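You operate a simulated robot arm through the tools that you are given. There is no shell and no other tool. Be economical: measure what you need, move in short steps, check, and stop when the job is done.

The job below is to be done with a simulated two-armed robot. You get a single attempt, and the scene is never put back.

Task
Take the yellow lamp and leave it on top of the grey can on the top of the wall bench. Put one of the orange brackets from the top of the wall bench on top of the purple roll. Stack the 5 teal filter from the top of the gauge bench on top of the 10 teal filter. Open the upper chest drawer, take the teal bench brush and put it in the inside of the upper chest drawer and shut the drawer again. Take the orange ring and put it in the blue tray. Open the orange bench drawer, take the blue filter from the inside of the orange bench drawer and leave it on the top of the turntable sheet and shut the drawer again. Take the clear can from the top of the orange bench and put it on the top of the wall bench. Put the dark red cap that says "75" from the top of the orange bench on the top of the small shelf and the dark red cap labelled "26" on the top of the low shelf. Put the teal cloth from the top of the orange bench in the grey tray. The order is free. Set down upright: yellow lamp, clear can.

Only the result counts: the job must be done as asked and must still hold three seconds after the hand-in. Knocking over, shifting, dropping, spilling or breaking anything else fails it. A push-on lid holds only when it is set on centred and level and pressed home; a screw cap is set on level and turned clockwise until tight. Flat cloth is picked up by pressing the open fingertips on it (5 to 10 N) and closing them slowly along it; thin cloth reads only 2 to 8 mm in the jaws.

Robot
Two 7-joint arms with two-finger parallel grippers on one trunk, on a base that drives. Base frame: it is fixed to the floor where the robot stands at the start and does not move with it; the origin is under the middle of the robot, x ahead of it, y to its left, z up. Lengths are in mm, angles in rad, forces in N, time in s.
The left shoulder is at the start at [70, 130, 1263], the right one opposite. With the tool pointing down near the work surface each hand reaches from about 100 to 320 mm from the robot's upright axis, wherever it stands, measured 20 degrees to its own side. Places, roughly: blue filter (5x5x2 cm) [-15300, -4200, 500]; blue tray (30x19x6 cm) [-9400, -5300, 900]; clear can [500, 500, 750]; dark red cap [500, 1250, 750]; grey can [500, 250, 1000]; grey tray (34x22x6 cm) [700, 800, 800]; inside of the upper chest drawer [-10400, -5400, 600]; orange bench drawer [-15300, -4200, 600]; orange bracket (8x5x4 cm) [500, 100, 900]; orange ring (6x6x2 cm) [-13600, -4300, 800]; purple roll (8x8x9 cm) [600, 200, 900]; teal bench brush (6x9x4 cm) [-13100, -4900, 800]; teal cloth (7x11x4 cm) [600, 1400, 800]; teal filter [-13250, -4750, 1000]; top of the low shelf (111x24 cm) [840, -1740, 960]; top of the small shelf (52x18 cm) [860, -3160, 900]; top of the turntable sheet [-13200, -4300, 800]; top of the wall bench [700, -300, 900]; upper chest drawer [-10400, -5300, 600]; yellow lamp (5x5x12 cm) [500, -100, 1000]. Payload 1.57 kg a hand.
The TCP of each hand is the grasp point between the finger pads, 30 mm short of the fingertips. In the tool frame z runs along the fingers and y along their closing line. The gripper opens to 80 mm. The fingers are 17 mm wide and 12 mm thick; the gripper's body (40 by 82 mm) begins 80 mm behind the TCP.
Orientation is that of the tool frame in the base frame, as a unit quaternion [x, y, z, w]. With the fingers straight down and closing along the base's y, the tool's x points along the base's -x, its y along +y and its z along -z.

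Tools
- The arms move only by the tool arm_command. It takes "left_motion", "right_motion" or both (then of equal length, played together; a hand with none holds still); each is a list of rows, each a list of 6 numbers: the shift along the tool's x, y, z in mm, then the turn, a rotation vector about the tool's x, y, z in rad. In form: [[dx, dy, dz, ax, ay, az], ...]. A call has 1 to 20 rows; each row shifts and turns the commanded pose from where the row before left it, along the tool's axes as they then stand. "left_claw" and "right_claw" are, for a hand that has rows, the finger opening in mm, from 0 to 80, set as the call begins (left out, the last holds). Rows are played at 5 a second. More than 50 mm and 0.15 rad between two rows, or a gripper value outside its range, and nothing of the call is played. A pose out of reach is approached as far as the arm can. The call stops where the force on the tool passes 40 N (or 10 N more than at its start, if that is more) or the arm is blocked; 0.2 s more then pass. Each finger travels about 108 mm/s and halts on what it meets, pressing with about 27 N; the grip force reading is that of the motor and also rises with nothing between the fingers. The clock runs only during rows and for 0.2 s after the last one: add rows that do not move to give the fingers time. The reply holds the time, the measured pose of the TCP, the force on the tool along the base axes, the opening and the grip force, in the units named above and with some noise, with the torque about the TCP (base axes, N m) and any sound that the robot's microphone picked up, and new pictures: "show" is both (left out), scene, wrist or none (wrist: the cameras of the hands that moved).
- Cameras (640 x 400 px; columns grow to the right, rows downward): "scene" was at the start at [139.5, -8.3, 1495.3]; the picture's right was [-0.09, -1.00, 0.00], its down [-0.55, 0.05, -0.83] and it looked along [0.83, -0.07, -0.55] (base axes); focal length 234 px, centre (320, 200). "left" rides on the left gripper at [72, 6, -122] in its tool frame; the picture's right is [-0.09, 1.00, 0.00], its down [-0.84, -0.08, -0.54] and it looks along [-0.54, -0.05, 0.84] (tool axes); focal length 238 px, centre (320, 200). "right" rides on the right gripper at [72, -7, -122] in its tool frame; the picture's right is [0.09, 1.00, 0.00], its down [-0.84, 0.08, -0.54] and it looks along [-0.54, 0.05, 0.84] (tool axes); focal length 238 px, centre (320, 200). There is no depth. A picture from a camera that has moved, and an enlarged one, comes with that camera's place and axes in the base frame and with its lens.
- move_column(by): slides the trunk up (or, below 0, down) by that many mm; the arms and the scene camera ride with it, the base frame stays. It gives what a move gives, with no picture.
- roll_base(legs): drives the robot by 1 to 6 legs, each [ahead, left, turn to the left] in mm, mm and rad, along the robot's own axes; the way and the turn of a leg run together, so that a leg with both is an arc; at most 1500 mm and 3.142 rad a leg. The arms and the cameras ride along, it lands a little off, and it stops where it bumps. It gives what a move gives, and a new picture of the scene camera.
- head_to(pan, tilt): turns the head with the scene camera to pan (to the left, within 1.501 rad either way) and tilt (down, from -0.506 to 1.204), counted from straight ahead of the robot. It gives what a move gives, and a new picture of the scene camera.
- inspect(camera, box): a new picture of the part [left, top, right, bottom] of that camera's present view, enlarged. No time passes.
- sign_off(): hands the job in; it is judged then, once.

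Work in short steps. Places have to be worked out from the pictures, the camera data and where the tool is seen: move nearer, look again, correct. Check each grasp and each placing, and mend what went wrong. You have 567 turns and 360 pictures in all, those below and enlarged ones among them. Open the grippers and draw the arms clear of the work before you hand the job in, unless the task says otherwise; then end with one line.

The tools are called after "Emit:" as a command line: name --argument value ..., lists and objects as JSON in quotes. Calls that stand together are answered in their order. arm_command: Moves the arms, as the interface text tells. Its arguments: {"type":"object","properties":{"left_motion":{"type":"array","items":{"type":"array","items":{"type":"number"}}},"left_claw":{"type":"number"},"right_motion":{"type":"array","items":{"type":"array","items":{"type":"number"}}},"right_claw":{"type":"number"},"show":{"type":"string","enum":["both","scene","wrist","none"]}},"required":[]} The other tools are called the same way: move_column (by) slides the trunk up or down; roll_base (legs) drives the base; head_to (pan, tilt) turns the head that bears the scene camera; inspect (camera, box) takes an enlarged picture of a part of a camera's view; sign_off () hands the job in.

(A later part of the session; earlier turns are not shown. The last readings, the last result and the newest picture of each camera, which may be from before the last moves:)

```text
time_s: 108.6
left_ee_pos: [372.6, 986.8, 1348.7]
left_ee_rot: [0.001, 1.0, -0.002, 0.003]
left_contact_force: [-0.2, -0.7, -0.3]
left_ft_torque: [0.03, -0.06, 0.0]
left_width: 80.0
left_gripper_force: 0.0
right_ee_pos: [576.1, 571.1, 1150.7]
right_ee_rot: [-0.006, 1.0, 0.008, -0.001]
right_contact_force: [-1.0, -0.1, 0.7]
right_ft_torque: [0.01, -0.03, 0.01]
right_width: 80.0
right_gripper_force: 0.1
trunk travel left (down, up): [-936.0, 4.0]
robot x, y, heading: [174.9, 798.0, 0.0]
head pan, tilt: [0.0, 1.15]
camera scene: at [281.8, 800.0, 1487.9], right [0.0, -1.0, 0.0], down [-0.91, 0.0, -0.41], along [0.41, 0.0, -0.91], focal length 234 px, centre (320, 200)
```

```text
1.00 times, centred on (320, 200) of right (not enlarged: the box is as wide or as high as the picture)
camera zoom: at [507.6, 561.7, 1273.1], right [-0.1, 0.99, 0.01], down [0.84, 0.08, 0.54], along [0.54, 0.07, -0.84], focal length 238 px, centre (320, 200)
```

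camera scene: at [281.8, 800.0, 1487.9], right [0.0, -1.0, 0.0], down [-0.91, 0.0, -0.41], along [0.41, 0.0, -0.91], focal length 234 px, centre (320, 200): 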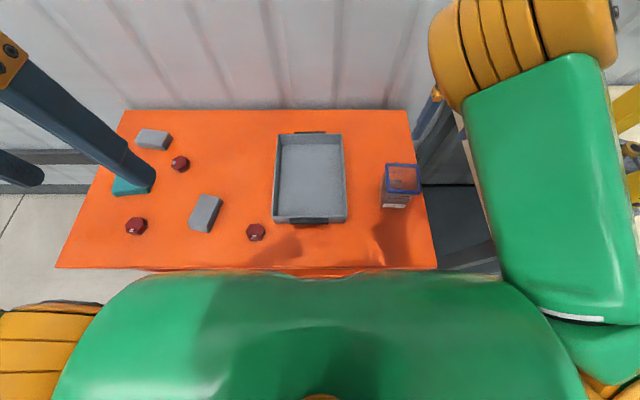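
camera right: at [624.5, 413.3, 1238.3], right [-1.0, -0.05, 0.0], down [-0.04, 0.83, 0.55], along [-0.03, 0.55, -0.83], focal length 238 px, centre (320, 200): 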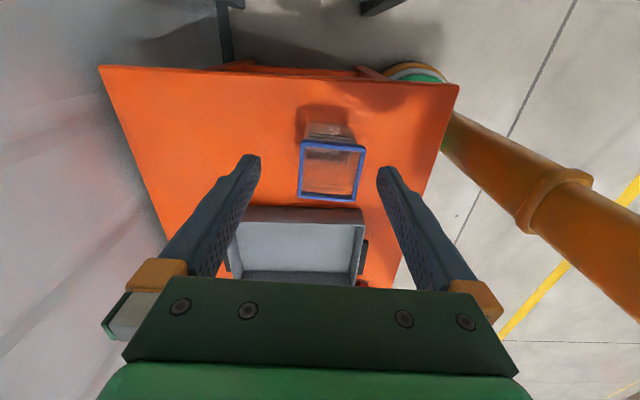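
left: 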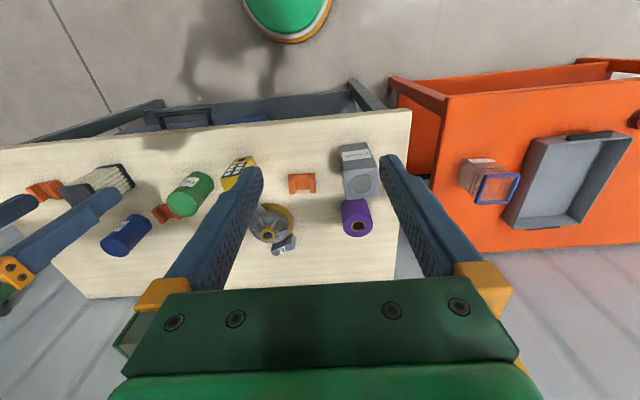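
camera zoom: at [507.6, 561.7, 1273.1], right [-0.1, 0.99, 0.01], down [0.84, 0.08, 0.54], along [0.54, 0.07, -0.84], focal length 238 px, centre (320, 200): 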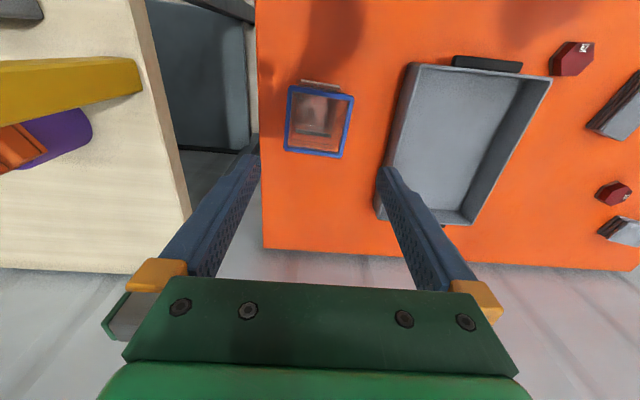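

Rim centre ≈(596,575), z≈930, about 92 mm wide — too wide to span, so I pinch its right wall (y≈531). I lower beside/over that wall to z 980.

Emit:
arm_command --right_motion '[[-5, -10, 42, 0, 0, 0], [-5, -10, 42, 0, 0, 0], [-5, -10, 42, 0, 0, 0], [-5, -10, 42, 0, 0, 0], [0, 0, 0, 0, 0, 0]]' --right_claw 60 --show "wrist"

```text
time_s: 109.8
left_ee_pos: [377.8, 984.7, 1348.3]
left_ee_rot: [0.001, 1.0, -0.002, 0.003]
left_contact_force: [-0.5, -0.8, 0.2]
left_ft_torque: [-0.03, -0.03, -0.02]
left_width: 79.9
left_gripper_force: 0.1
right_ee_pos: [599.3, 533.5, 981.1]
right_ee_rot: [-0.006, 1.0, 0.008, -0.002]
right_contact_force: [-0.8, 0.3, 0.2]
right_ft_torque: [-0.02, 0.0, 0.0]
right_width: 60.0
right_gripper_force: 0.1
trunk travel left (down, up): [-936.0, 4.0]
robot x, y, heading: [173.7, 800.1, 0.001]
head pan, tilt: [0.0, 1.15]
camera right: at [530.6, 523.9, 1103.3], right [-0.1, 0.99, 0.02], down [0.84, 0.08, 0.54], along [0.54, 0.07, -0.84], focal length 238 px, centre (320, 200)
```

right: 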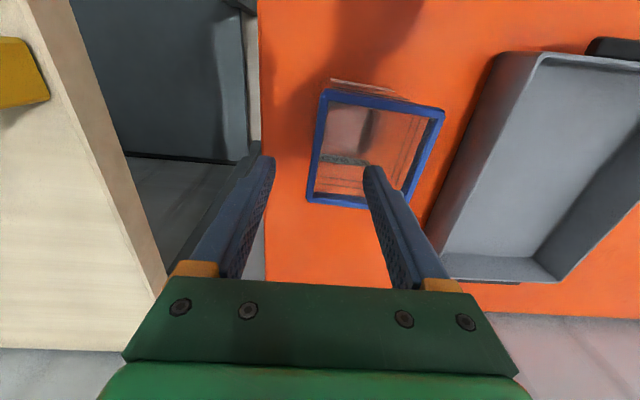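

The wall is ~5 mm to the −y side of the finger centre. I shift and lower 65 mm so the fingers straddle it.

Emit:
arm_command --right_motion '[[3, -5, 0, 0, 0, 0], [0, 0, 22, 0, 0, 0], [0, 0, 22, 0, 0, 0], [0, 0, 0, 0, 0, 0]]' --show "wrist"

```text
time_s: 110.8
left_ee_pos: [377.2, 986.3, 1348.5]
left_ee_rot: [0.002, 1.0, -0.001, 0.002]
left_contact_force: [-0.2, -0.9, 0.0]
left_ft_torque: [0.01, 0.02, 0.01]
left_width: 79.9
left_gripper_force: 0.0
right_ee_pos: [595.7, 529.5, 937.5]
right_ee_rot: [-0.006, 1.0, 0.008, -0.002]
right_contact_force: [-0.6, -0.1, 0.5]
right_ft_torque: [0.0, 0.01, 0.01]
right_width: 59.9
right_gripper_force: 0.1
trunk travel left (down, up): [-936.0, 4.0]
robot x, y, heading: [173.3, 802.4, -0.002]
head pan, tilt: [0.0, 1.15]
camera right: at [525.9, 520.4, 1059.9], right [-0.1, 0.99, 0.01], down [0.84, 0.08, 0.54], along [0.54, 0.07, -0.84], focal length 238 px, centre (320, 200)
```

right: 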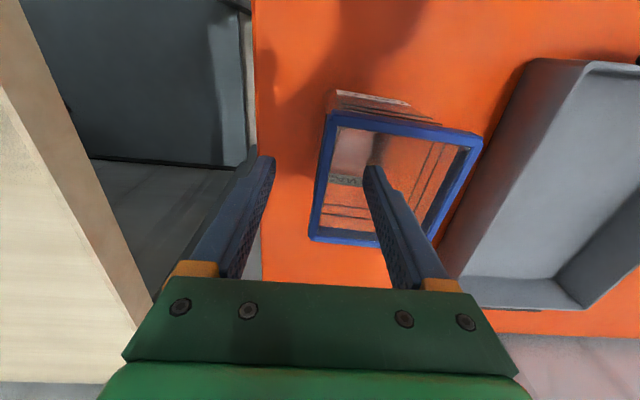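

Centred on the wall now. I lower 30 mm more and close.

Emit:
arm_command --right_motion '[[0, -1, 15, 0, 0, 0], [0, 0, 15, 0, 0, 0], [0, 0, 0, 0, 0, 0]]' --show "none"

Emit:
arm_command --right_motion '[[0, 0, 0, 0, 0, 0], [0, 0, 0, 0, 0, 0], [0, 0, 0, 0, 0, 0], [0, 0, 0, 0, 0, 0]]' --right_claw 0 --show "wrist"

```text
time_s: 111.6
left_ee_pos: [375.9, 985.5, 1348.9]
left_ee_rot: [0.001, 1.0, -0.001, 0.001]
left_contact_force: [1.2, -0.3, 0.2]
left_ft_torque: [0.01, 0.01, 0.0]
left_width: 80.2
left_gripper_force: 0.0
right_ee_pos: [597.3, 527.9, 905.1]
right_ee_rot: [-0.006, 1.0, 0.007, -0.003]
right_contact_force: [-0.5, -0.4, -0.1]
right_ft_torque: [-0.01, -0.01, -0.02]
right_width: 60.0
right_gripper_force: 0.1
trunk travel left (down, up): [-936.0, 4.0]
robot x, y, heading: [180.2, 801.8, 0.002]
head pan, tilt: [0.0, 1.15]
```

```text
time_s: 112.6
left_ee_pos: [377.5, 986.1, 1348.1]
left_ee_rot: [0.001, 1.0, -0.001, 0.002]
left_contact_force: [0.2, 0.1, -0.1]
left_ft_torque: [-0.02, 0.01, 0.0]
left_width: 80.1
left_gripper_force: 0.1
right_ee_pos: [596.4, 529.5, 906.2]
right_ee_rot: [-0.006, 1.0, 0.007, -0.003]
right_contact_force: [-0.2, 0.4, 0.8]
right_ft_torque: [-0.09, -0.01, -0.01]
right_width: 3.6
right_gripper_force: 25.1
trunk travel left (down, up): [-936.0, 4.0]
robot x, y, heading: [177.0, 801.7, -0.003]
head pan, tilt: [0.0, 1.15]
camera right: at [526.9, 520.3, 1029.1], right [-0.1, 0.99, 0.02], down [0.84, 0.08, 0.54], along [0.54, 0.07, -0.84], focal length 238 px, centre (320, 200)
```

right: 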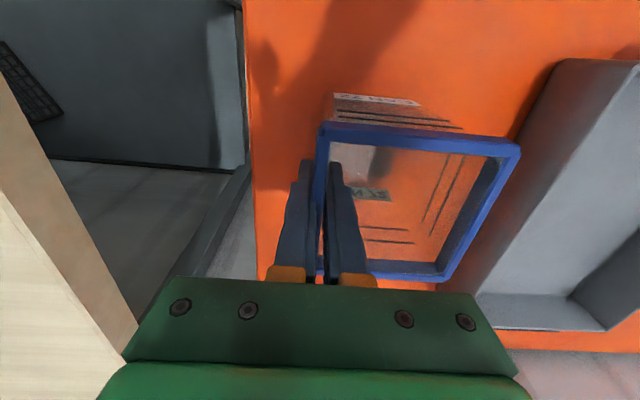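

Wall gripped (3.6 mm). I lift a little and check that the can stays level.

Emit:
arm_command --right_motion '[[0, 0, -8, 0, 0, 0], [0, 0, -10, 0, 0, 0], [0, 0, -12, 0, 0, 0], [0, 0, 0, 0, 0, 0]]' --show "wrist"

```text
time_s: 113.6
left_ee_pos: [378.3, 986.6, 1349.7]
left_ee_rot: [0.001, 1.0, -0.001, 0.001]
left_contact_force: [0.0, 0.3, -0.2]
left_ft_torque: [0.03, 0.01, 0.01]
left_width: 80.1
left_gripper_force: 0.3
right_ee_pos: [597.7, 529.5, 935.3]
right_ee_rot: [-0.006, 1.0, 0.008, -0.002]
right_contact_force: [0.1, 0.6, -1.6]
right_ft_torque: [-0.08, -0.02, -0.01]
right_width: 3.6
right_gripper_force: 24.9
trunk travel left (down, up): [-936.0, 4.0]
robot x, y, heading: [173.8, 798.2, -0.0]
head pan, tilt: [0.0, 1.15]
camera right: at [528.5, 519.4, 1059.0], right [-0.1, 0.99, 0.02], down [0.84, 0.08, 0.54], along [0.53, 0.07, -0.84], focal length 238 px, centre (320, 200)
```

right: 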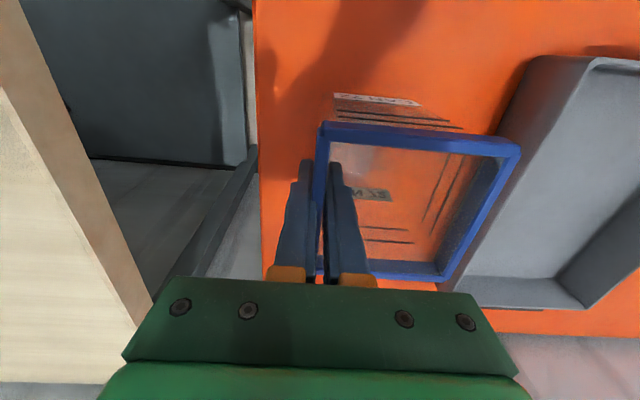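

The can hangs level and is light. I lift it to z≈1180, back off, go right, and approach the wall bench at the free spot (about (535,40)).

Emit:
arm_command --right_motion '[[0, 0, -35, 0, 0, 0], [0, 0, -35, 0, 0, 0], [0, 0, -35, 0, 0, 0], [0, 0, -35, 0, 0, 0], [0, 0, -35, 0, 0, 0], [0, 0, -35, 0, 0, 0], [0, 0, -30, 0, 0, 0], [0, 0, 0, 0, 0, 0]]' --show "none"

Emit:
roll_base --legs '[[-250, 0, 0], [0, -565, 0]]'

Emit:
inspect --camera "right" --box '[0, 0, 640, 400]'

```text
time_s: 115.4
left_ee_pos: [378.0, 985.4, 1349.3]
left_ee_rot: [0.001, 1.0, -0.001, 0.002]
left_contact_force: [0.1, -0.8, -0.6]
left_ft_torque: [0.0, 0.0, 0.02]
left_width: 79.9
left_gripper_force: 0.0
right_ee_pos: [597.2, 526.1, 1177.2]
right_ee_rot: [-0.006, 1.0, 0.008, -0.003]
right_contact_force: [0.2, 0.0, -0.7]
right_ft_torque: [-0.03, 0.01, 0.03]
right_width: 3.6
right_gripper_force: 24.6
trunk travel left (down, up): [-936.0, 4.0]
robot x, y, heading: [176.2, 802.8, -0.002]
head pan, tilt: [0.0, 1.15]
```

```text
time_s: 120.0
left_ee_pos: [128.6, 430.1, 1348.0]
left_ee_rot: [-0.001, 1.0, -0.002, 0.002]
left_contact_force: [-0.3, 0.0, 1.0]
left_ft_torque: [-0.03, 0.0, 0.0]
left_width: 80.2
left_gripper_force: 0.0
right_ee_pos: [349.3, -28.9, 1176.2]
right_ee_rot: [-0.008, 1.0, 0.008, -0.003]
right_contact_force: [-0.4, 0.6, -1.7]
right_ft_torque: [-0.07, -0.01, -0.02]
right_width: 3.6
right_gripper_force: 24.4
trunk travel left (down, up): [-936.0, 4.0]
robot x, y, heading: [-73.1, 240.2, 0.0]
head pan, tilt: [0.0, 1.15]
camera scene: at [36.6, 243.9, 1487.6], right [0.0, -1.0, 0.0], down [-0.91, 0.0, -0.41], along [0.41, 0.0, -0.91], focal length 234 px, centre (320, 200)
```

scene: 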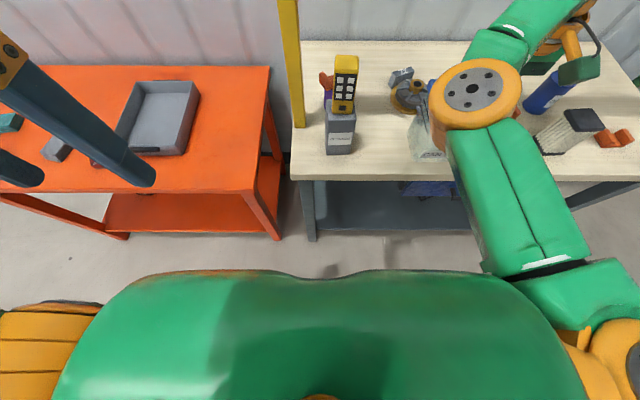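

```text
1.00 times, centred on (320, 200) of right (not enlarged: the box is as wide or as high as the picture)
camera zoom: at [279.5, -38.5, 1300.0], right [-0.11, 0.99, 0.01], down [0.84, 0.08, 0.54], along [0.53, 0.07, -0.84], focal length 238 px, centre (320, 200)
```

zoom: 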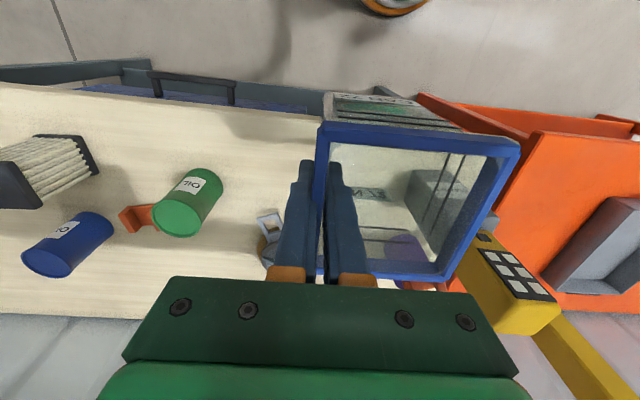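

I drive ahead to bring the can over the free spot.

Emit:
roll_base --legs '[[186, 22, 0]]'

Emit:
inspect --camera "right" --box '[0, 0, 640, 400]'

```text
time_s: 121.5
left_ee_pos: [314.0, 448.7, 1351.1]
left_ee_rot: [0.0, 1.0, -0.002, 0.004]
left_contact_force: [0.4, 1.0, -0.1]
left_ft_torque: [0.01, 0.0, 0.01]
left_width: 80.0
left_gripper_force: 0.1
right_ee_pos: [534.4, -10.7, 1178.6]
right_ee_rot: [-0.007, 1.0, 0.008, -0.001]
right_contact_force: [-0.1, -1.9, -1.3]
right_ft_torque: [-0.07, -0.04, 0.0]
right_width: 3.9
right_gripper_force: 24.6
trunk travel left (down, up): [-936.0, 4.0]
robot x, y, heading: [116.5, 264.5, 0.003]
head pan, tilt: [0.0, 1.15]
camera scene: at [221.4, 262.8, 1488.0], right [0.0, -1.0, 0.0], down [-0.91, 0.0, -0.41], along [0.41, 0.0, -0.91], focal length 234 px, centre (320, 200)
```

scene: 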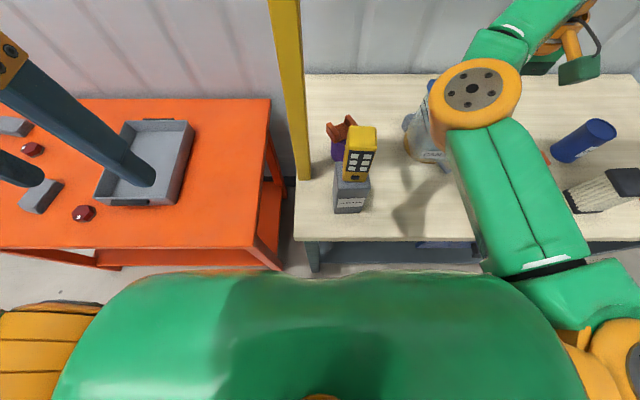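

```text
1.00 times, centred on (320, 200) of right (not enlarged: the box is as wide or as high as the picture)
camera zoom: at [464.5, -19.7, 1300.8], right [-0.11, 0.99, 0.02], down [0.84, 0.08, 0.54], along [0.54, 0.07, -0.84], focal length 238 px, centre (320, 200)
```

zoom: 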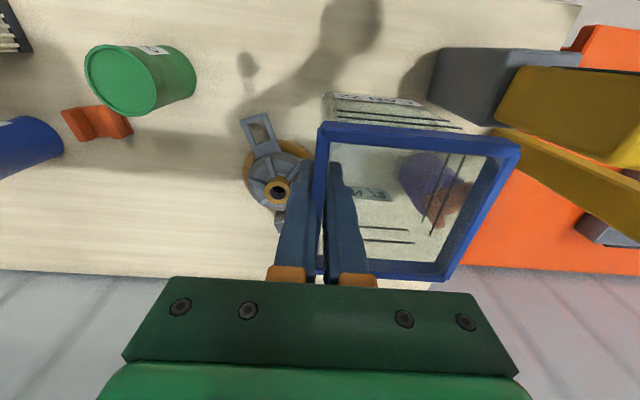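

The spot below is clear of the vise and the grey can. I lower 150 mm, then in small steps.

Emit:
arm_command --right_motion '[[0, 0, 38, 0, 0, 0], [0, 0, 38, 0, 0, 0], [0, 0, 38, 0, 0, 0], [0, 0, 36, 0, 0, 0], [0, 0, 0, 0, 0, 0]]' --show "both"

```text
time_s: 122.8
left_ee_pos: [317.2, 448.9, 1349.2]
left_ee_rot: [0.0, 1.0, -0.002, 0.002]
left_contact_force: [0.1, -0.3, 0.5]
left_ft_torque: [0.0, -0.02, -0.02]
left_width: 80.1
left_gripper_force: 0.1
right_ee_pos: [538.5, -7.1, 1023.8]
right_ee_rot: [-0.007, 1.0, 0.008, -0.003]
right_contact_force: [0.5, -0.1, -0.9]
right_ft_torque: [-0.05, 0.0, -0.01]
right_width: 3.5
right_gripper_force: 24.3
trunk travel left (down, up): [-936.0, 4.0]
robot x, y, heading: [115.9, 262.9, 0.0]
head pan, tilt: [0.0, 1.15]
camera scene: at [226.8, 263.3, 1487.6], right [0.0, -1.0, 0.0], down [-0.91, 0.0, -0.41], along [0.41, 0.0, -0.91], focal length 234 px, centre (320, 200)
camera right: at [468.1, -16.4, 1147.6], right [-0.11, 0.99, 0.02], down [0.84, 0.08, 0.54], along [0.53, 0.07, -0.84], focal length 238 px, centre (320, 200)
```

scene: 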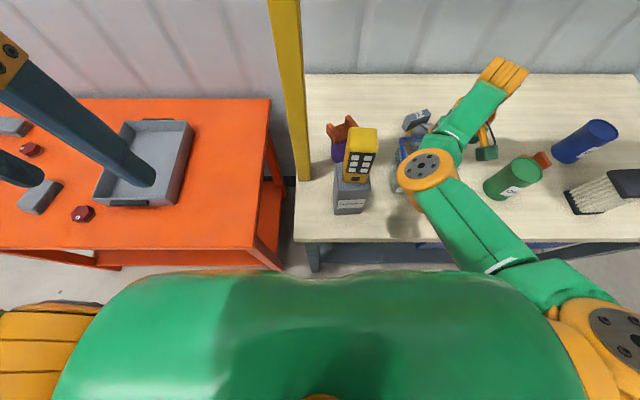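
right: 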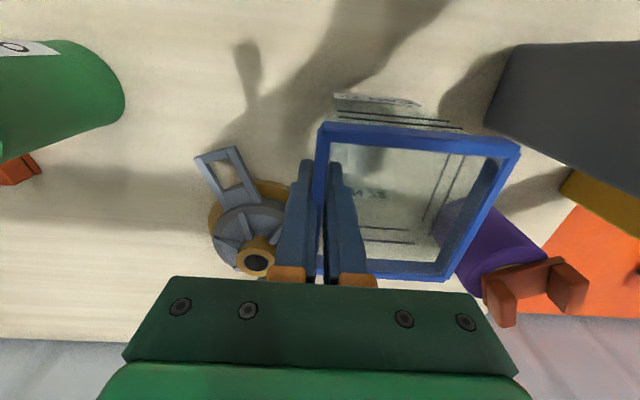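

The elbow hangs toward the lamp side, so I do the last part by lowering the trunk (arm shape fixed).

Emit:
move_column --by -18

Emit:
move_column --by -5

Emit:
inspect --camera "scene" --box '[300, 60, 540, 240]'

```text
time_s: 123.4
left_ee_pos: [318.1, 450.0, 1330.4]
left_ee_rot: [0.0, 1.0, -0.002, 0.003]
left_contact_force: [0.0, -0.2, -0.8]
left_ft_torque: [0.02, 0.01, -0.04]
left_width: 80.0
left_gripper_force: 0.0
right_ee_pos: [537.8, -6.3, 1008.6]
right_ee_rot: [-0.007, 1.0, 0.008, -0.003]
right_contact_force: [0.4, -0.8, -1.0]
right_ft_torque: [-0.01, 0.02, -0.01]
right_width: 3.6
right_gripper_force: 24.9
trunk travel left (down, up): [-918.0, 22.0]
robot x, y, heading: [116.1, 267.6, 0.002]
head pan, tilt: [0.0, 1.15]
```

```text
time_s: 123.9
left_ee_pos: [315.6, 450.9, 1325.6]
left_ee_rot: [-0.001, 1.0, -0.003, 0.003]
left_contact_force: [0.4, -0.3, 0.2]
left_ft_torque: [-0.01, 0.0, -0.01]
left_width: 80.1
left_gripper_force: 0.2
right_ee_pos: [535.3, -6.0, 1004.3]
right_ee_rot: [-0.006, 1.0, 0.006, 0.0]
right_contact_force: [2.1, -2.4, 18.5]
right_ft_torque: [-0.35, -0.09, -0.04]
right_width: 4.2
right_gripper_force: 24.8
trunk travel left (down, up): [-913.0, 27.0]
robot x, y, heading: [117.2, 265.1, -0.005]
head pan, tilt: [0.0, 1.15]
```

```text
2.22 times, centred on (420, 150) of scene
camera zoom: at [223.4, 265.7, 1465.1], right [0.0, -1.0, 0.0], down [-0.91, 0.0, -0.41], along [0.41, 0.0, -0.91], focal length 520 px, centre (98, 311)
```

zoom: 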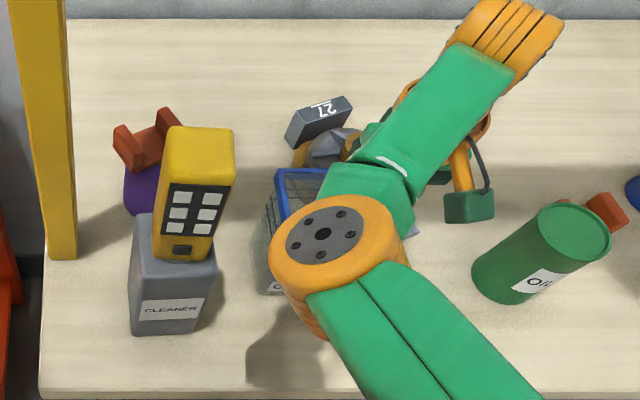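

Contact; the can stands. I ease up slightly and open the fingers.

Emit:
move_column --by 2

Emit:
arm_command --right_motion '[[0, 0, 0, 0, 0, 0], [0, 0, 0, 0, 0, 0], [0, 0, 0, 0, 0, 0]]' --right_claw 45 --show "wrist"

```text
time_s: 124.5
left_ee_pos: [317.1, 449.7, 1328.1]
left_ee_rot: [0.0, 1.0, -0.003, 0.002]
left_contact_force: [-0.5, 0.8, -1.0]
left_ft_torque: [0.0, 0.0, -0.04]
left_width: 80.2
left_gripper_force: 0.0
right_ee_pos: [535.8, -6.4, 1004.9]
right_ee_rot: [-0.008, 1.0, 0.009, -0.002]
right_contact_force: [1.3, -0.7, 7.0]
right_ft_torque: [-0.15, -0.41, -0.01]
right_width: 3.7
right_gripper_force: 24.7
trunk travel left (down, up): [-915.0, 25.0]
robot x, y, heading: [115.7, 264.7, -0.0]
head pan, tilt: [0.0, 1.15]
```

```text
time_s: 125.3
left_ee_pos: [317.4, 449.7, 1328.4]
left_ee_rot: [0.0, 1.0, -0.002, 0.001]
left_contact_force: [0.1, 0.4, -0.6]
left_ft_torque: [0.01, -0.02, 0.01]
left_width: 79.9
left_gripper_force: 0.0
right_ee_pos: [537.5, -5.8, 1004.1]
right_ee_rot: [-0.007, 1.0, 0.009, -0.003]
right_contact_force: [-0.5, 0.1, 0.0]
right_ft_torque: [-0.03, 0.01, -0.04]
right_width: 45.0
right_gripper_force: 0.0
trunk travel left (down, up): [-915.0, 25.0]
robot x, y, heading: [118.7, 267.3, 0.002]
head pan, tilt: [0.0, 1.15]
camera right: at [467.8, -16.0, 1127.1], right [-0.11, 0.99, 0.02], down [0.84, 0.08, 0.54], along [0.53, 0.07, -0.84], focal length 238 px, centre (320, 200)
```

right: 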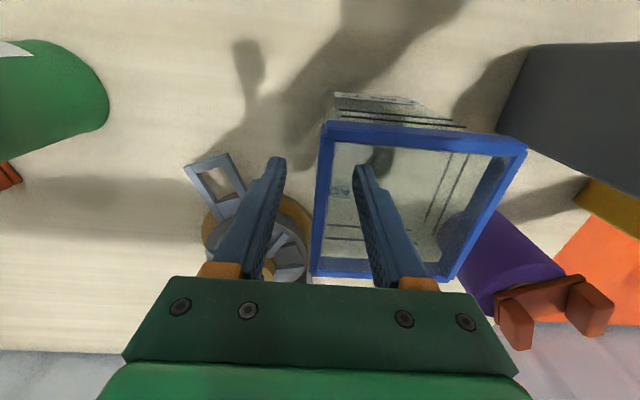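

Released and standing. I raise straight up, trunk first, then the arm.

Emit:
move_column --by 24

Emit:
arm_command --right_motion '[[0, 0, -38, 0, 0, 0], [0, 0, -38, 0, 0, 0], [0, 0, -38, 0, 0, 0], [0, 0, -38, 0, 0, 0], [0, 0, 0, 0, 0, 0]]' --show "both"

```text
time_s: 126.0
left_ee_pos: [316.8, 449.0, 1352.5]
left_ee_rot: [0.0, 1.0, -0.002, 0.002]
left_contact_force: [0.8, -0.7, 0.0]
left_ft_torque: [0.0, -0.02, -0.01]
left_width: 80.2
left_gripper_force: 0.1
right_ee_pos: [537.2, -6.3, 1028.0]
right_ee_rot: [-0.007, 1.0, 0.007, -0.003]
right_contact_force: [0.3, 0.0, -0.7]
right_ft_torque: [0.04, 0.02, 0.0]
right_width: 44.9
right_gripper_force: 0.1
trunk travel left (down, up): [-939.0, 1.0]
robot x, y, heading: [114.4, 264.1, -0.0]
head pan, tilt: [0.0, 1.15]
```

```text
time_s: 127.2
left_ee_pos: [318.1, 448.7, 1352.3]
left_ee_rot: [-0.001, 1.0, -0.001, 0.003]
left_contact_force: [-0.3, -0.5, 0.3]
left_ft_torque: [-0.01, 0.01, 0.02]
left_width: 79.8
left_gripper_force: 0.1
right_ee_pos: [536.2, -9.3, 1181.5]
right_ee_rot: [-0.007, 1.0, 0.008, -0.002]
right_contact_force: [-0.2, 0.0, 0.5]
right_ft_torque: [-0.03, -0.02, 0.0]
right_width: 44.9
right_gripper_force: 0.2
trunk travel left (down, up): [-939.0, 1.0]
robot x, y, heading: [117.8, 264.5, -0.003]
head pan, tilt: [0.0, 1.15]
camera scene: at [226.4, 263.5, 1490.6], right [0.0, -1.0, 0.0], down [-0.91, 0.0, -0.41], along [0.41, 0.0, -0.91], focal length 234 px, centre (320, 200)
camera right: at [467.5, -18.7, 1304.7], right [-0.11, 0.99, 0.02], down [0.84, 0.08, 0.54], along [0.53, 0.07, -0.84], focal length 238 px, centre (320, 200)
```

scene: 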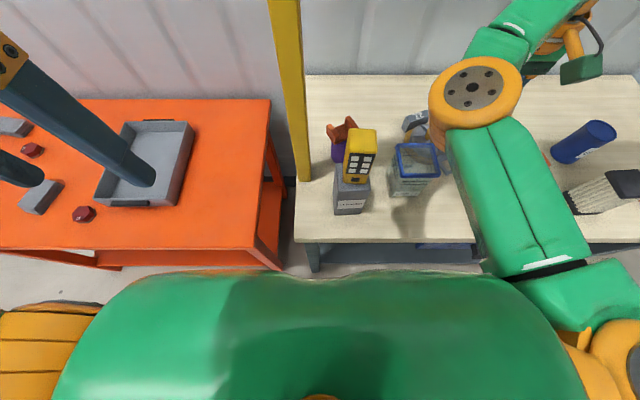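
right: 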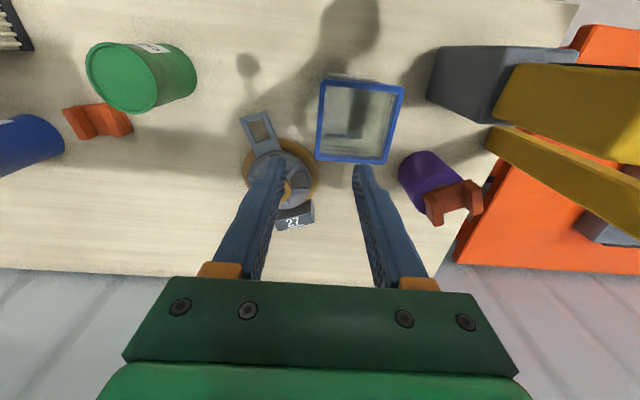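

The clear can stands on the wall bench. Next the orange bench: I back off and drive left to view the caps and the teal cloth.

Emit:
roll_base --legs '[[-220, 0, 0], [0, 830, 0], [120, 0, 0]]'

Emit:
inspect --camera "scene" --box '[160, 60, 480, 260]'

```text
time_s: 133.7
left_ee_pos: [203.0, 1287.7, 1352.9]
left_ee_rot: [-0.004, 1.0, -0.002, 0.006]
left_contact_force: [-0.3, 0.7, 0.1]
left_ft_torque: [-0.01, -0.05, -0.03]
left_width: 79.9
left_gripper_force: 0.1
right_ee_pos: [426.8, 832.5, 1184.5]
right_ee_rot: [-0.011, 1.0, 0.007, 0.001]
right_contact_force: [0.0, -0.8, 0.4]
right_ft_torque: [0.0, -0.04, -0.02]
right_width: 44.9
right_gripper_force: 0.1
trunk travel left (down, up): [-939.0, 1.0]
robot x, y, heading: [8.8, 1103.0, 0.008]
head pan, tilt: [0.0, 1.15]
camera scene: at [112.3, 1102.5, 1491.2], right [0.01, -1.0, 0.0], down [-0.91, -0.01, -0.41], along [0.41, 0.0, -0.91], focal length 234 px, centre (320, 200)
```

scene: 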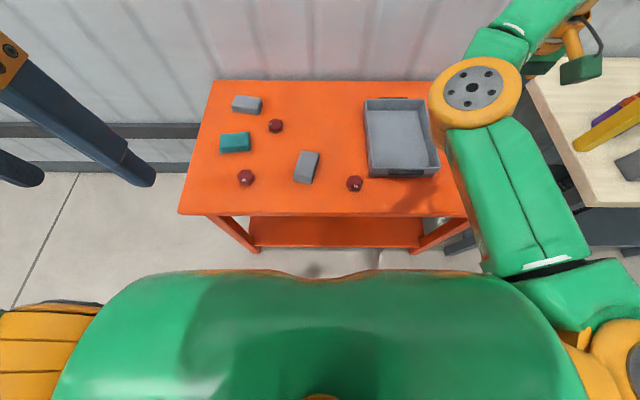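

```text
2.00 times, centred on (320, 160) of scene
camera zoom: at [112.3, 1102.5, 1491.2], right [0.01, -1.0, 0.0], down [-0.91, -0.01, -0.41], along [0.41, 0.0, -0.91], focal length 468 px, centre (320, 280)
```

zoom: 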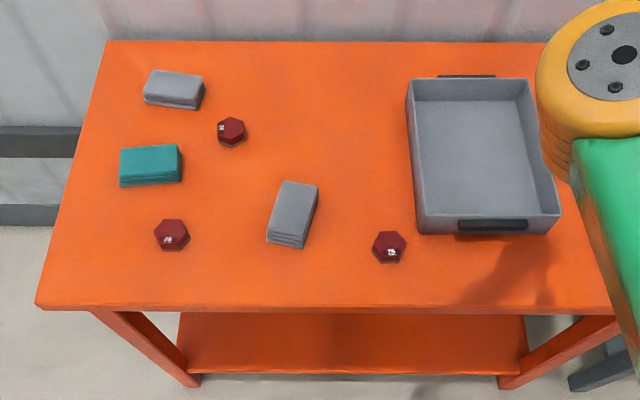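

Emit:
inspect --camera "scene" --box '[230, 165, 262, 190]'

Emit:
inspect --camera "scene" --box '[262, 112, 294, 137]'

Emit:
inspect --camera "scene" --box '[340, 170, 372, 195]'

```text
16.00 times, centred on (246, 178) of scene
camera zoom: at [112.3, 1102.5, 1491.2], right [0.01, -1.0, 0.0], down [-0.91, -0.01, -0.41], along [0.41, 0.0, -0.91], focal length 3746 px, centre (1504, 560)
```

zoom: 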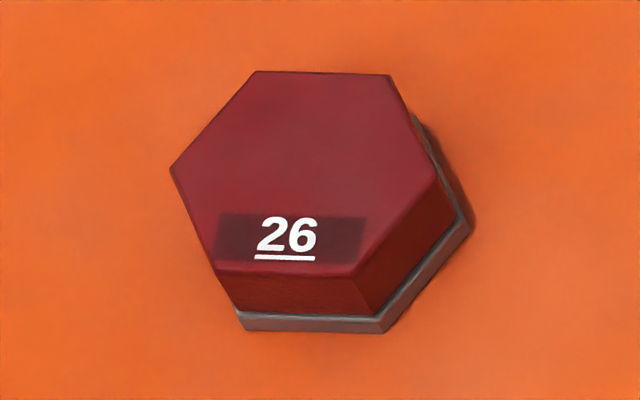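

```text
16.00 times, centred on (278, 124) of scene
camera zoom: at [112.3, 1102.5, 1491.2], right [0.01, -1.0, 0.0], down [-0.91, -0.01, -0.41], along [0.41, 0.0, -0.91], focal length 3746 px, centre (992, 1408)
```

zoom: 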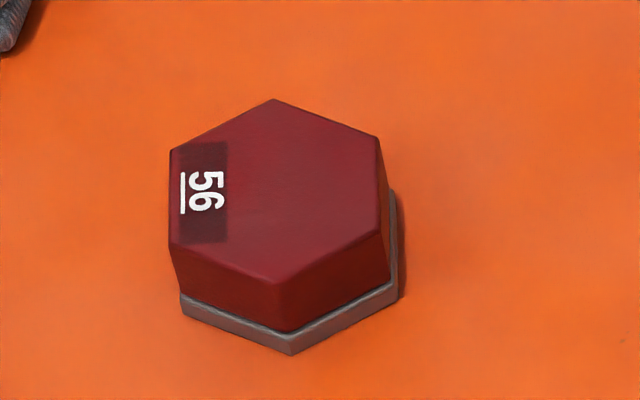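

```text
16.00 times, centred on (356, 182) of scene
camera zoom: at [112.3, 1102.5, 1491.2], right [0.01, -1.0, 0.0], down [-0.91, -0.01, -0.41], along [0.41, 0.0, -0.91], focal length 3746 px, centre (-256, 480)
```

zoom: 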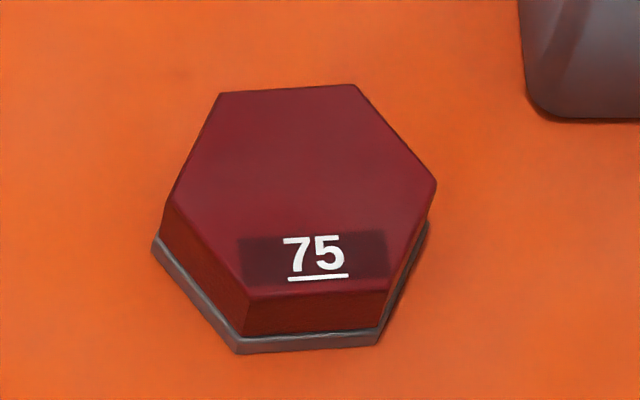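

Cap "26" is the front-left one (~(494,1348)); "75" is at ~(479,987). I drive so the right hand is above the "75" cap.

Emit:
roll_base --legs '[[55, 130, -0.008]]'

Emit:
arm_command --right_motion '[[0, 5, 40, 0, 0, 0], [0, 5, 40, 0, 0, 0], [0, 5, 40, 0, 0, 0], [0, 5, 40, 0, 0, 0], [0, 0, 0, 0, 0, 0]]' --right_claw 80 --show "both"

```text
time_s: 135.1
left_ee_pos: [262.3, 1412.2, 1352.4]
left_ee_rot: [0.002, 1.0, 0.0, 0.003]
left_contact_force: [0.7, -0.3, 1.2]
left_ft_torque: [0.04, -0.01, 0.03]
left_width: 80.2
left_gripper_force: 0.1
right_ee_pos: [480.8, 954.3, 1181.7]
right_ee_rot: [-0.005, 1.0, 0.01, -0.001]
right_contact_force: [0.2, 0.5, -0.3]
right_ft_torque: [0.03, -0.02, -0.01]
right_width: 45.1
right_gripper_force: 0.1
trunk travel left (down, up): [-939.0, 1.0]
robot x, y, heading: [61.7, 1232.1, -0.004]
head pan, tilt: [0.0, 1.15]
camera scene: at [170.5, 1225.7, 1490.8], right [0.0, -1.0, 0.0], down [-0.91, 0.0, -0.41], along [0.41, 0.0, -0.91], focal length 234 px, centre (320, 200)
```

scene: 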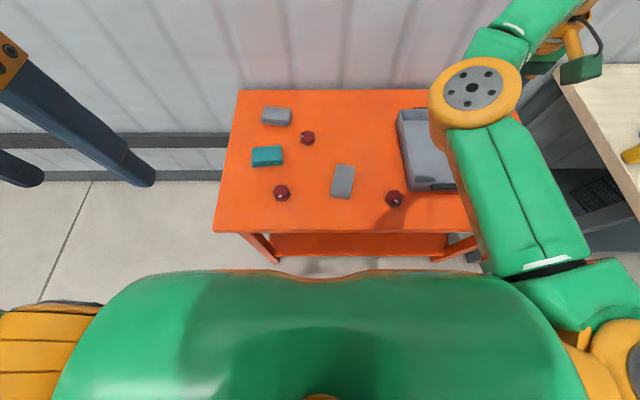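

```text
time_s: 136.3
left_ee_pos: [264.5, 1415.9, 1351.8]
left_ee_rot: [0.002, 1.0, -0.002, 0.002]
left_contact_force: [0.4, -0.4, -0.5]
left_ft_torque: [0.03, -0.03, -0.02]
left_width: 80.0
left_gripper_force: 0.1
right_ee_pos: [481.5, 978.3, 1021.6]
right_ee_rot: [-0.004, 1.0, 0.008, -0.002]
right_contact_force: [0.1, -0.2, 0.0]
right_ft_torque: [-0.01, 0.0, 0.0]
right_width: 80.1
right_gripper_force: 0.1
trunk travel left (down, up): [-939.0, 1.0]
robot x, y, heading: [62.4, 1234.1, -0.001]
head pan, tilt: [0.0, 1.15]
camera scene: at [173.5, 1230.7, 1490.6], right [0.0, -1.0, 0.0], down [-0.91, 0.0, -0.41], along [0.41, 0.0, -0.91], focal length 234 px, centre (320, 200)
camera right: at [412.4, 969.8, 1144.2], right [-0.1, 0.99, 0.02], down [0.84, 0.08, 0.54], along [0.54, 0.07, -0.84], focal length 238 px, centre (320, 200)
```

scene: 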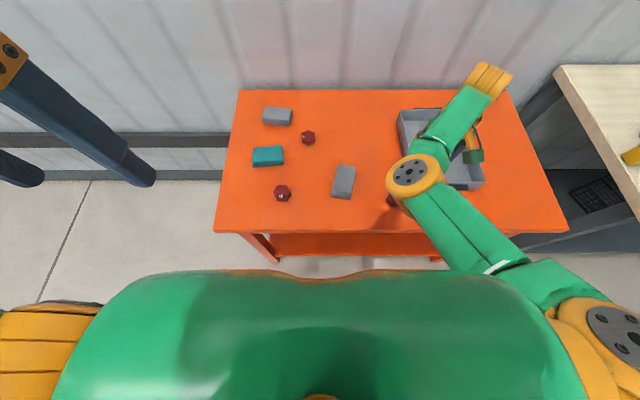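
right: 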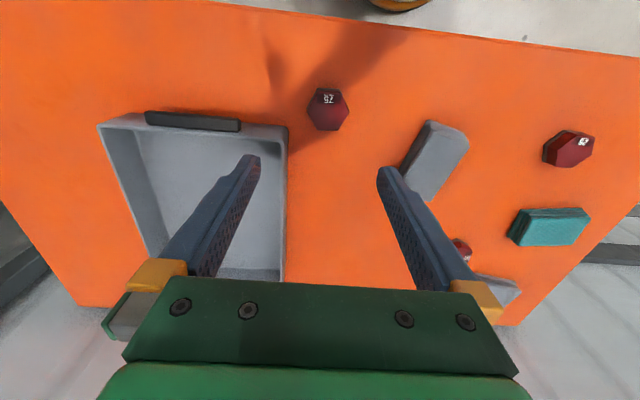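

Cap "75" lies at ≈(482,990). I yaw the hand right 0.44 rad to match its flats (and clear the tray), centre, and lower to z 870.

Emit:
arm_command --right_motion '[[0, 4, 0, 0, 0, 0.147], [0, 4, 0, 0, 0, 0.147], [0, 4, 0, 0, 0, 0.146], [0, 0, 38, 0, 0, 0], [0, 0, 38, 0, 0, 0], [0, 0, 38, 0, 0, 0], [0, 0, 36, 0, 0, 0], [0, 0, 0, 0, 0, 0]]' --right_claw 68 --show "both"

```text
time_s: 138.1
left_ee_pos: [265.2, 1416.5, 1352.5]
left_ee_rot: [0.002, 1.0, -0.001, 0.003]
left_contact_force: [-1.0, 0.0, -0.3]
left_ft_torque: [-0.01, 0.01, -0.01]
left_width: 80.2
left_gripper_force: 0.1
right_ee_pos: [482.1, 994.7, 873.0]
right_ee_rot: [0.214, 0.977, 0.006, -0.004]
right_contact_force: [-0.6, -0.4, 0.9]
right_ft_torque: [0.0, -0.03, 0.01]
right_width: 68.1
right_gripper_force: 0.1
trunk travel left (down, up): [-939.0, 1.0]
robot x, y, heading: [63.2, 1233.7, -0.003]
head pan, tilt: [0.0, 1.15]
camera scene: at [173.7, 1231.0, 1490.6], right [0.0, -1.0, 0.0], down [-0.91, 0.0, -0.41], along [0.41, 0.0, -0.91], focal length 234 px, centre (320, 200)
camera right: at [416.1, 1016.5, 995.7], right [0.33, 0.94, 0.01], down [0.8, -0.29, 0.53], along [0.51, -0.17, -0.84], focal length 238 px, centre (320, 200)
```

scene: 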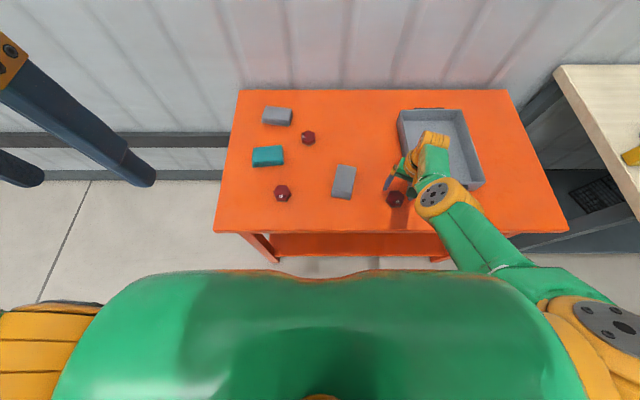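
right: 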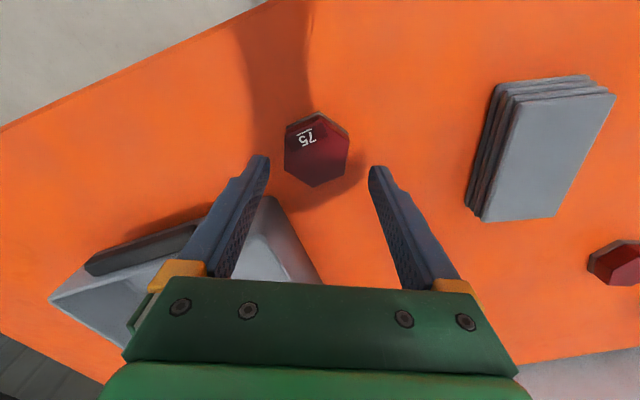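

The cap is centred between the fingers with its flats facing them. I lower 38 mm and check for contact.

Emit:
arm_command --right_motion '[[0, -2, 20, 0, 0, 0], [0, 0, 18, 0, 0, 0], [0, 0, 0, 0, 0, 0]]' --show "wrist"

```text
time_s: 138.9
left_ee_pos: [265.0, 1416.6, 1351.5]
left_ee_rot: [0.001, 1.0, -0.001, 0.003]
left_contact_force: [0.5, -0.1, 0.4]
left_ft_torque: [-0.04, 0.01, 0.03]
left_width: 80.0
left_gripper_force: 0.0
right_ee_pos: [464.0, 997.6, 841.4]
right_ee_rot: [0.213, 0.977, 0.007, -0.005]
right_contact_force: [0.5, -0.1, -0.1]
right_ft_torque: [-0.02, 0.04, -0.01]
right_width: 68.0
right_gripper_force: 0.1
right hand out of reach, approached as far as the arm can: row 1, 2
trunk travel left (down, up): [-939.0, 1.0]
robot x, y, heading: [60.0, 1231.5, 0.0]
head pan, tilt: [0.0, 1.15]
camera right: at [399.6, 1019.2, 964.3], right [0.33, 0.94, 0.01], down [0.8, -0.29, 0.53], along [0.51, -0.17, -0.85], focal length 238 px, centre (320, 200)
```

right: 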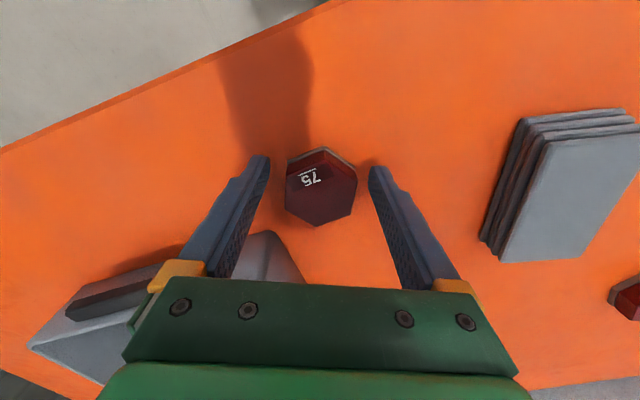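

The arm is at its downward limit. I raise it back a bit over the cap and then lower with the trunk.

Emit:
arm_command --right_motion '[[0, 0, -18, 0, 0, 0], [-18, -3, -18, 0, 0, 0], [0, 0, 0, 0, 0, 0]]' --show "none"

Emit:
move_column --by -35

Emit:
inspect --camera "right" --box '[0, 0, 640, 400]'

```text
time_s: 139.7
left_ee_pos: [265.7, 1417.0, 1351.7]
left_ee_rot: [0.002, 1.0, -0.002, 0.001]
left_contact_force: [-0.6, -0.4, 0.5]
left_ft_torque: [-0.01, 0.01, -0.01]
left_width: 80.2
left_gripper_force: 0.1
right_ee_pos: [482.9, 987.4, 877.4]
right_ee_rot: [0.213, 0.977, 0.008, -0.004]
right_contact_force: [0.5, -0.1, 0.2]
right_ft_torque: [0.01, -0.01, 0.0]
right_width: 67.8
right_gripper_force: 0.1
trunk travel left (down, up): [-939.0, 1.0]
robot x, y, heading: [62.7, 1231.5, 0.005]
head pan, tilt: [0.0, 1.15]
```

```text
time_s: 140.4
left_ee_pos: [264.8, 1417.4, 1316.8]
left_ee_rot: [0.001, 1.0, -0.002, 0.002]
left_contact_force: [-0.3, 0.4, 0.9]
left_ft_torque: [0.0, -0.05, -0.03]
left_width: 80.1
left_gripper_force: 0.0
right_ee_pos: [482.4, 987.4, 843.0]
right_ee_rot: [0.213, 0.977, 0.007, -0.005]
right_contact_force: [0.2, -0.3, 0.5]
right_ft_torque: [0.0, -0.02, 0.03]
right_width: 68.0
right_gripper_force: 0.1
trunk travel left (down, up): [-904.0, 36.0]
robot x, y, heading: [63.1, 1234.6, -0.001]
head pan, tilt: [0.0, 1.15]
```

```text
1.00 times, centred on (320, 200) of right (not enlarged: the box is as wide or as high as the picture)
camera zoom: at [416.2, 1009.1, 966.0], right [0.33, 0.94, 0.01], down [0.8, -0.29, 0.53], along [0.51, -0.17, -0.85], focal length 238 px, centre (320, 200)
```

zoom: 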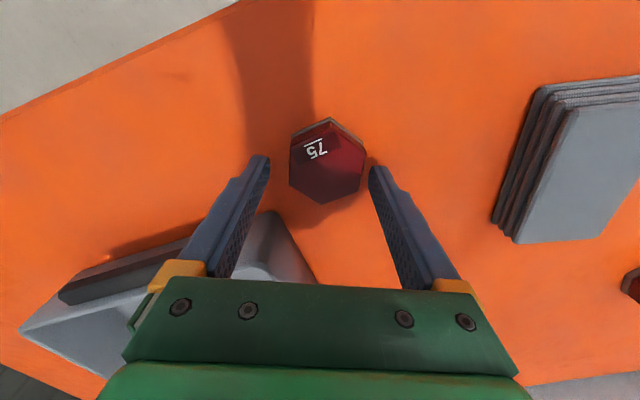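

The cap is ~5 mm (+y) and ~7 mm (toward me) off. I correct and lower the trunk 13 mm.

Emit:
arm_command --right_motion '[[7, 5, 0, 0, 0, 0], [0, 0, 0, 0, 0, 0]]' --show "none"

Emit:
move_column --by -12

Emit:
inspect --camera "right" --box '[0, 0, 640, 400]'

```text
time_s: 141.1
left_ee_pos: [265.3, 1417.2, 1315.8]
left_ee_rot: [0.002, 1.0, -0.002, 0.003]
left_contact_force: [-0.5, 0.0, -0.4]
left_ft_torque: [0.0, -0.02, -0.01]
left_width: 80.0
left_gripper_force: 0.1
right_ee_pos: [477.4, 995.7, 841.9]
right_ee_rot: [0.213, 0.977, 0.006, -0.003]
right_contact_force: [-0.1, 0.7, -0.5]
right_ft_torque: [0.03, -0.01, -0.01]
right_width: 67.9
right_gripper_force: 0.0
trunk travel left (down, up): [-904.0, 36.0]
robot x, y, heading: [62.6, 1232.0, -0.006]
head pan, tilt: [0.0, 1.15]
```

```text
time_s: 141.7
left_ee_pos: [265.9, 1417.9, 1304.9]
left_ee_rot: [0.002, 1.0, -0.002, 0.003]
left_contact_force: [-0.8, -0.3, -0.3]
left_ft_torque: [0.01, -0.02, 0.0]
left_width: 79.9
left_gripper_force: 0.1
right_ee_pos: [478.3, 995.8, 831.1]
right_ee_rot: [0.212, 0.977, 0.007, -0.004]
right_contact_force: [-0.3, 0.0, -0.1]
right_ft_torque: [-0.01, -0.02, 0.01]
right_width: 68.2
right_gripper_force: 0.1
trunk travel left (down, up): [-892.0, 48.0]
robot x, y, heading: [66.5, 1233.7, -0.001]
head pan, tilt: [0.0, 1.15]
```

```text
1.00 times, centred on (320, 200) of right (not enlarged: the box is as wide or as high as the picture)
camera zoom: at [411.4, 1017.0, 954.1], right [0.33, 0.94, 0.01], down [0.8, -0.29, 0.53], along [0.51, -0.17, -0.85], focal length 238 px, centre (320, 200)
```

zoom: 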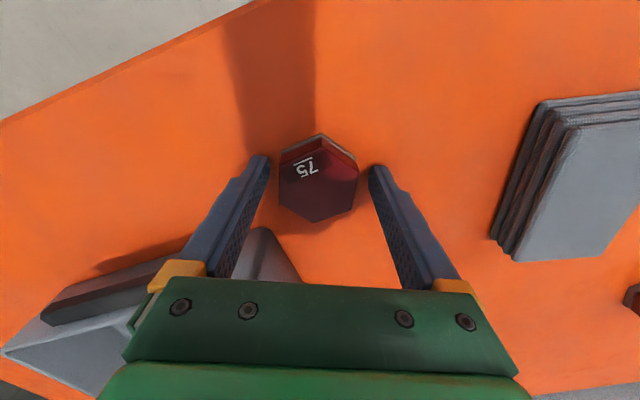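

Centred. I lower the trunk a few mm more, watching for contact.

Emit:
move_column --by -5

Emit:
arm_command --right_motion '[[0, 0, 0, 0, 0, 0], [0, 0, 0, 0, 0, 0], [0, 0, 0, 0, 0, 0]]' --right_claw 30 --show "wrist"

```text
time_s: 142.2
left_ee_pos: [259.9, 1421.2, 1300.3]
left_ee_rot: [0.001, 1.0, -0.004, 0.004]
left_contact_force: [0.0, 0.9, -0.2]
left_ft_torque: [0.0, 0.0, -0.03]
left_width: 80.1
left_gripper_force: 0.1
right_ee_pos: [478.2, 994.6, 830.8]
right_ee_rot: [0.213, 0.977, 0.004, 0.002]
right_contact_force: [9.0, -5.2, 37.3]
right_ft_torque: [-1.5, 0.46, 0.37]
right_width: 68.6
right_gripper_force: 0.5
trunk travel left (down, up): [-887.0, 53.0]
robot x, y, heading: [63.7, 1230.9, -0.003]
head pan, tilt: [0.0, 1.15]
```

```text
time_s: 142.6
left_ee_pos: [258.1, 1416.0, 1300.2]
left_ee_rot: [0.002, 1.0, -0.003, 0.004]
left_contact_force: [0.2, 0.4, 0.2]
left_ft_torque: [-0.01, -0.04, -0.01]
left_width: 80.1
left_gripper_force: 0.0
right_ee_pos: [475.6, 988.8, 829.3]
right_ee_rot: [0.215, 0.977, 0.0, 0.002]
right_contact_force: [-6.4, -5.6, 17.9]
right_ft_torque: [-0.5, 0.57, -0.05]
right_width: 49.3
right_gripper_force: 10.9
trunk travel left (down, up): [-887.0, 53.0]
robot x, y, heading: [61.3, 1228.9, -0.005]
head pan, tilt: [0.0, 1.15]
stopped in row 1 (right hand): the force on the tool passed its limit at 51 N (the readings are from after the stop); the commanded pose is now the measured one
camera right: at [407.3, 1012.2, 952.3], right [0.33, 0.94, 0.0], down [0.79, -0.28, 0.55], along [0.52, -0.18, -0.84], focal length 238 px, centre (320, 200)
```

right: 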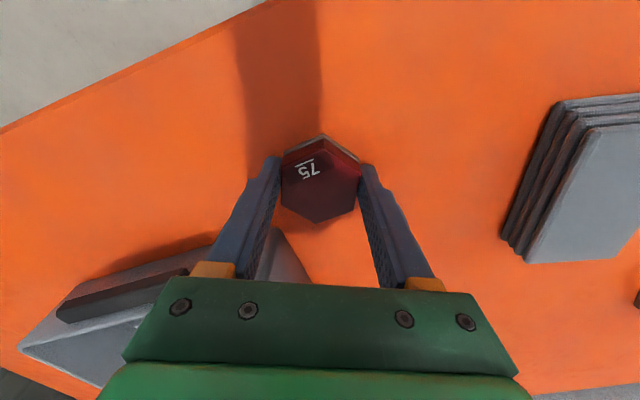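

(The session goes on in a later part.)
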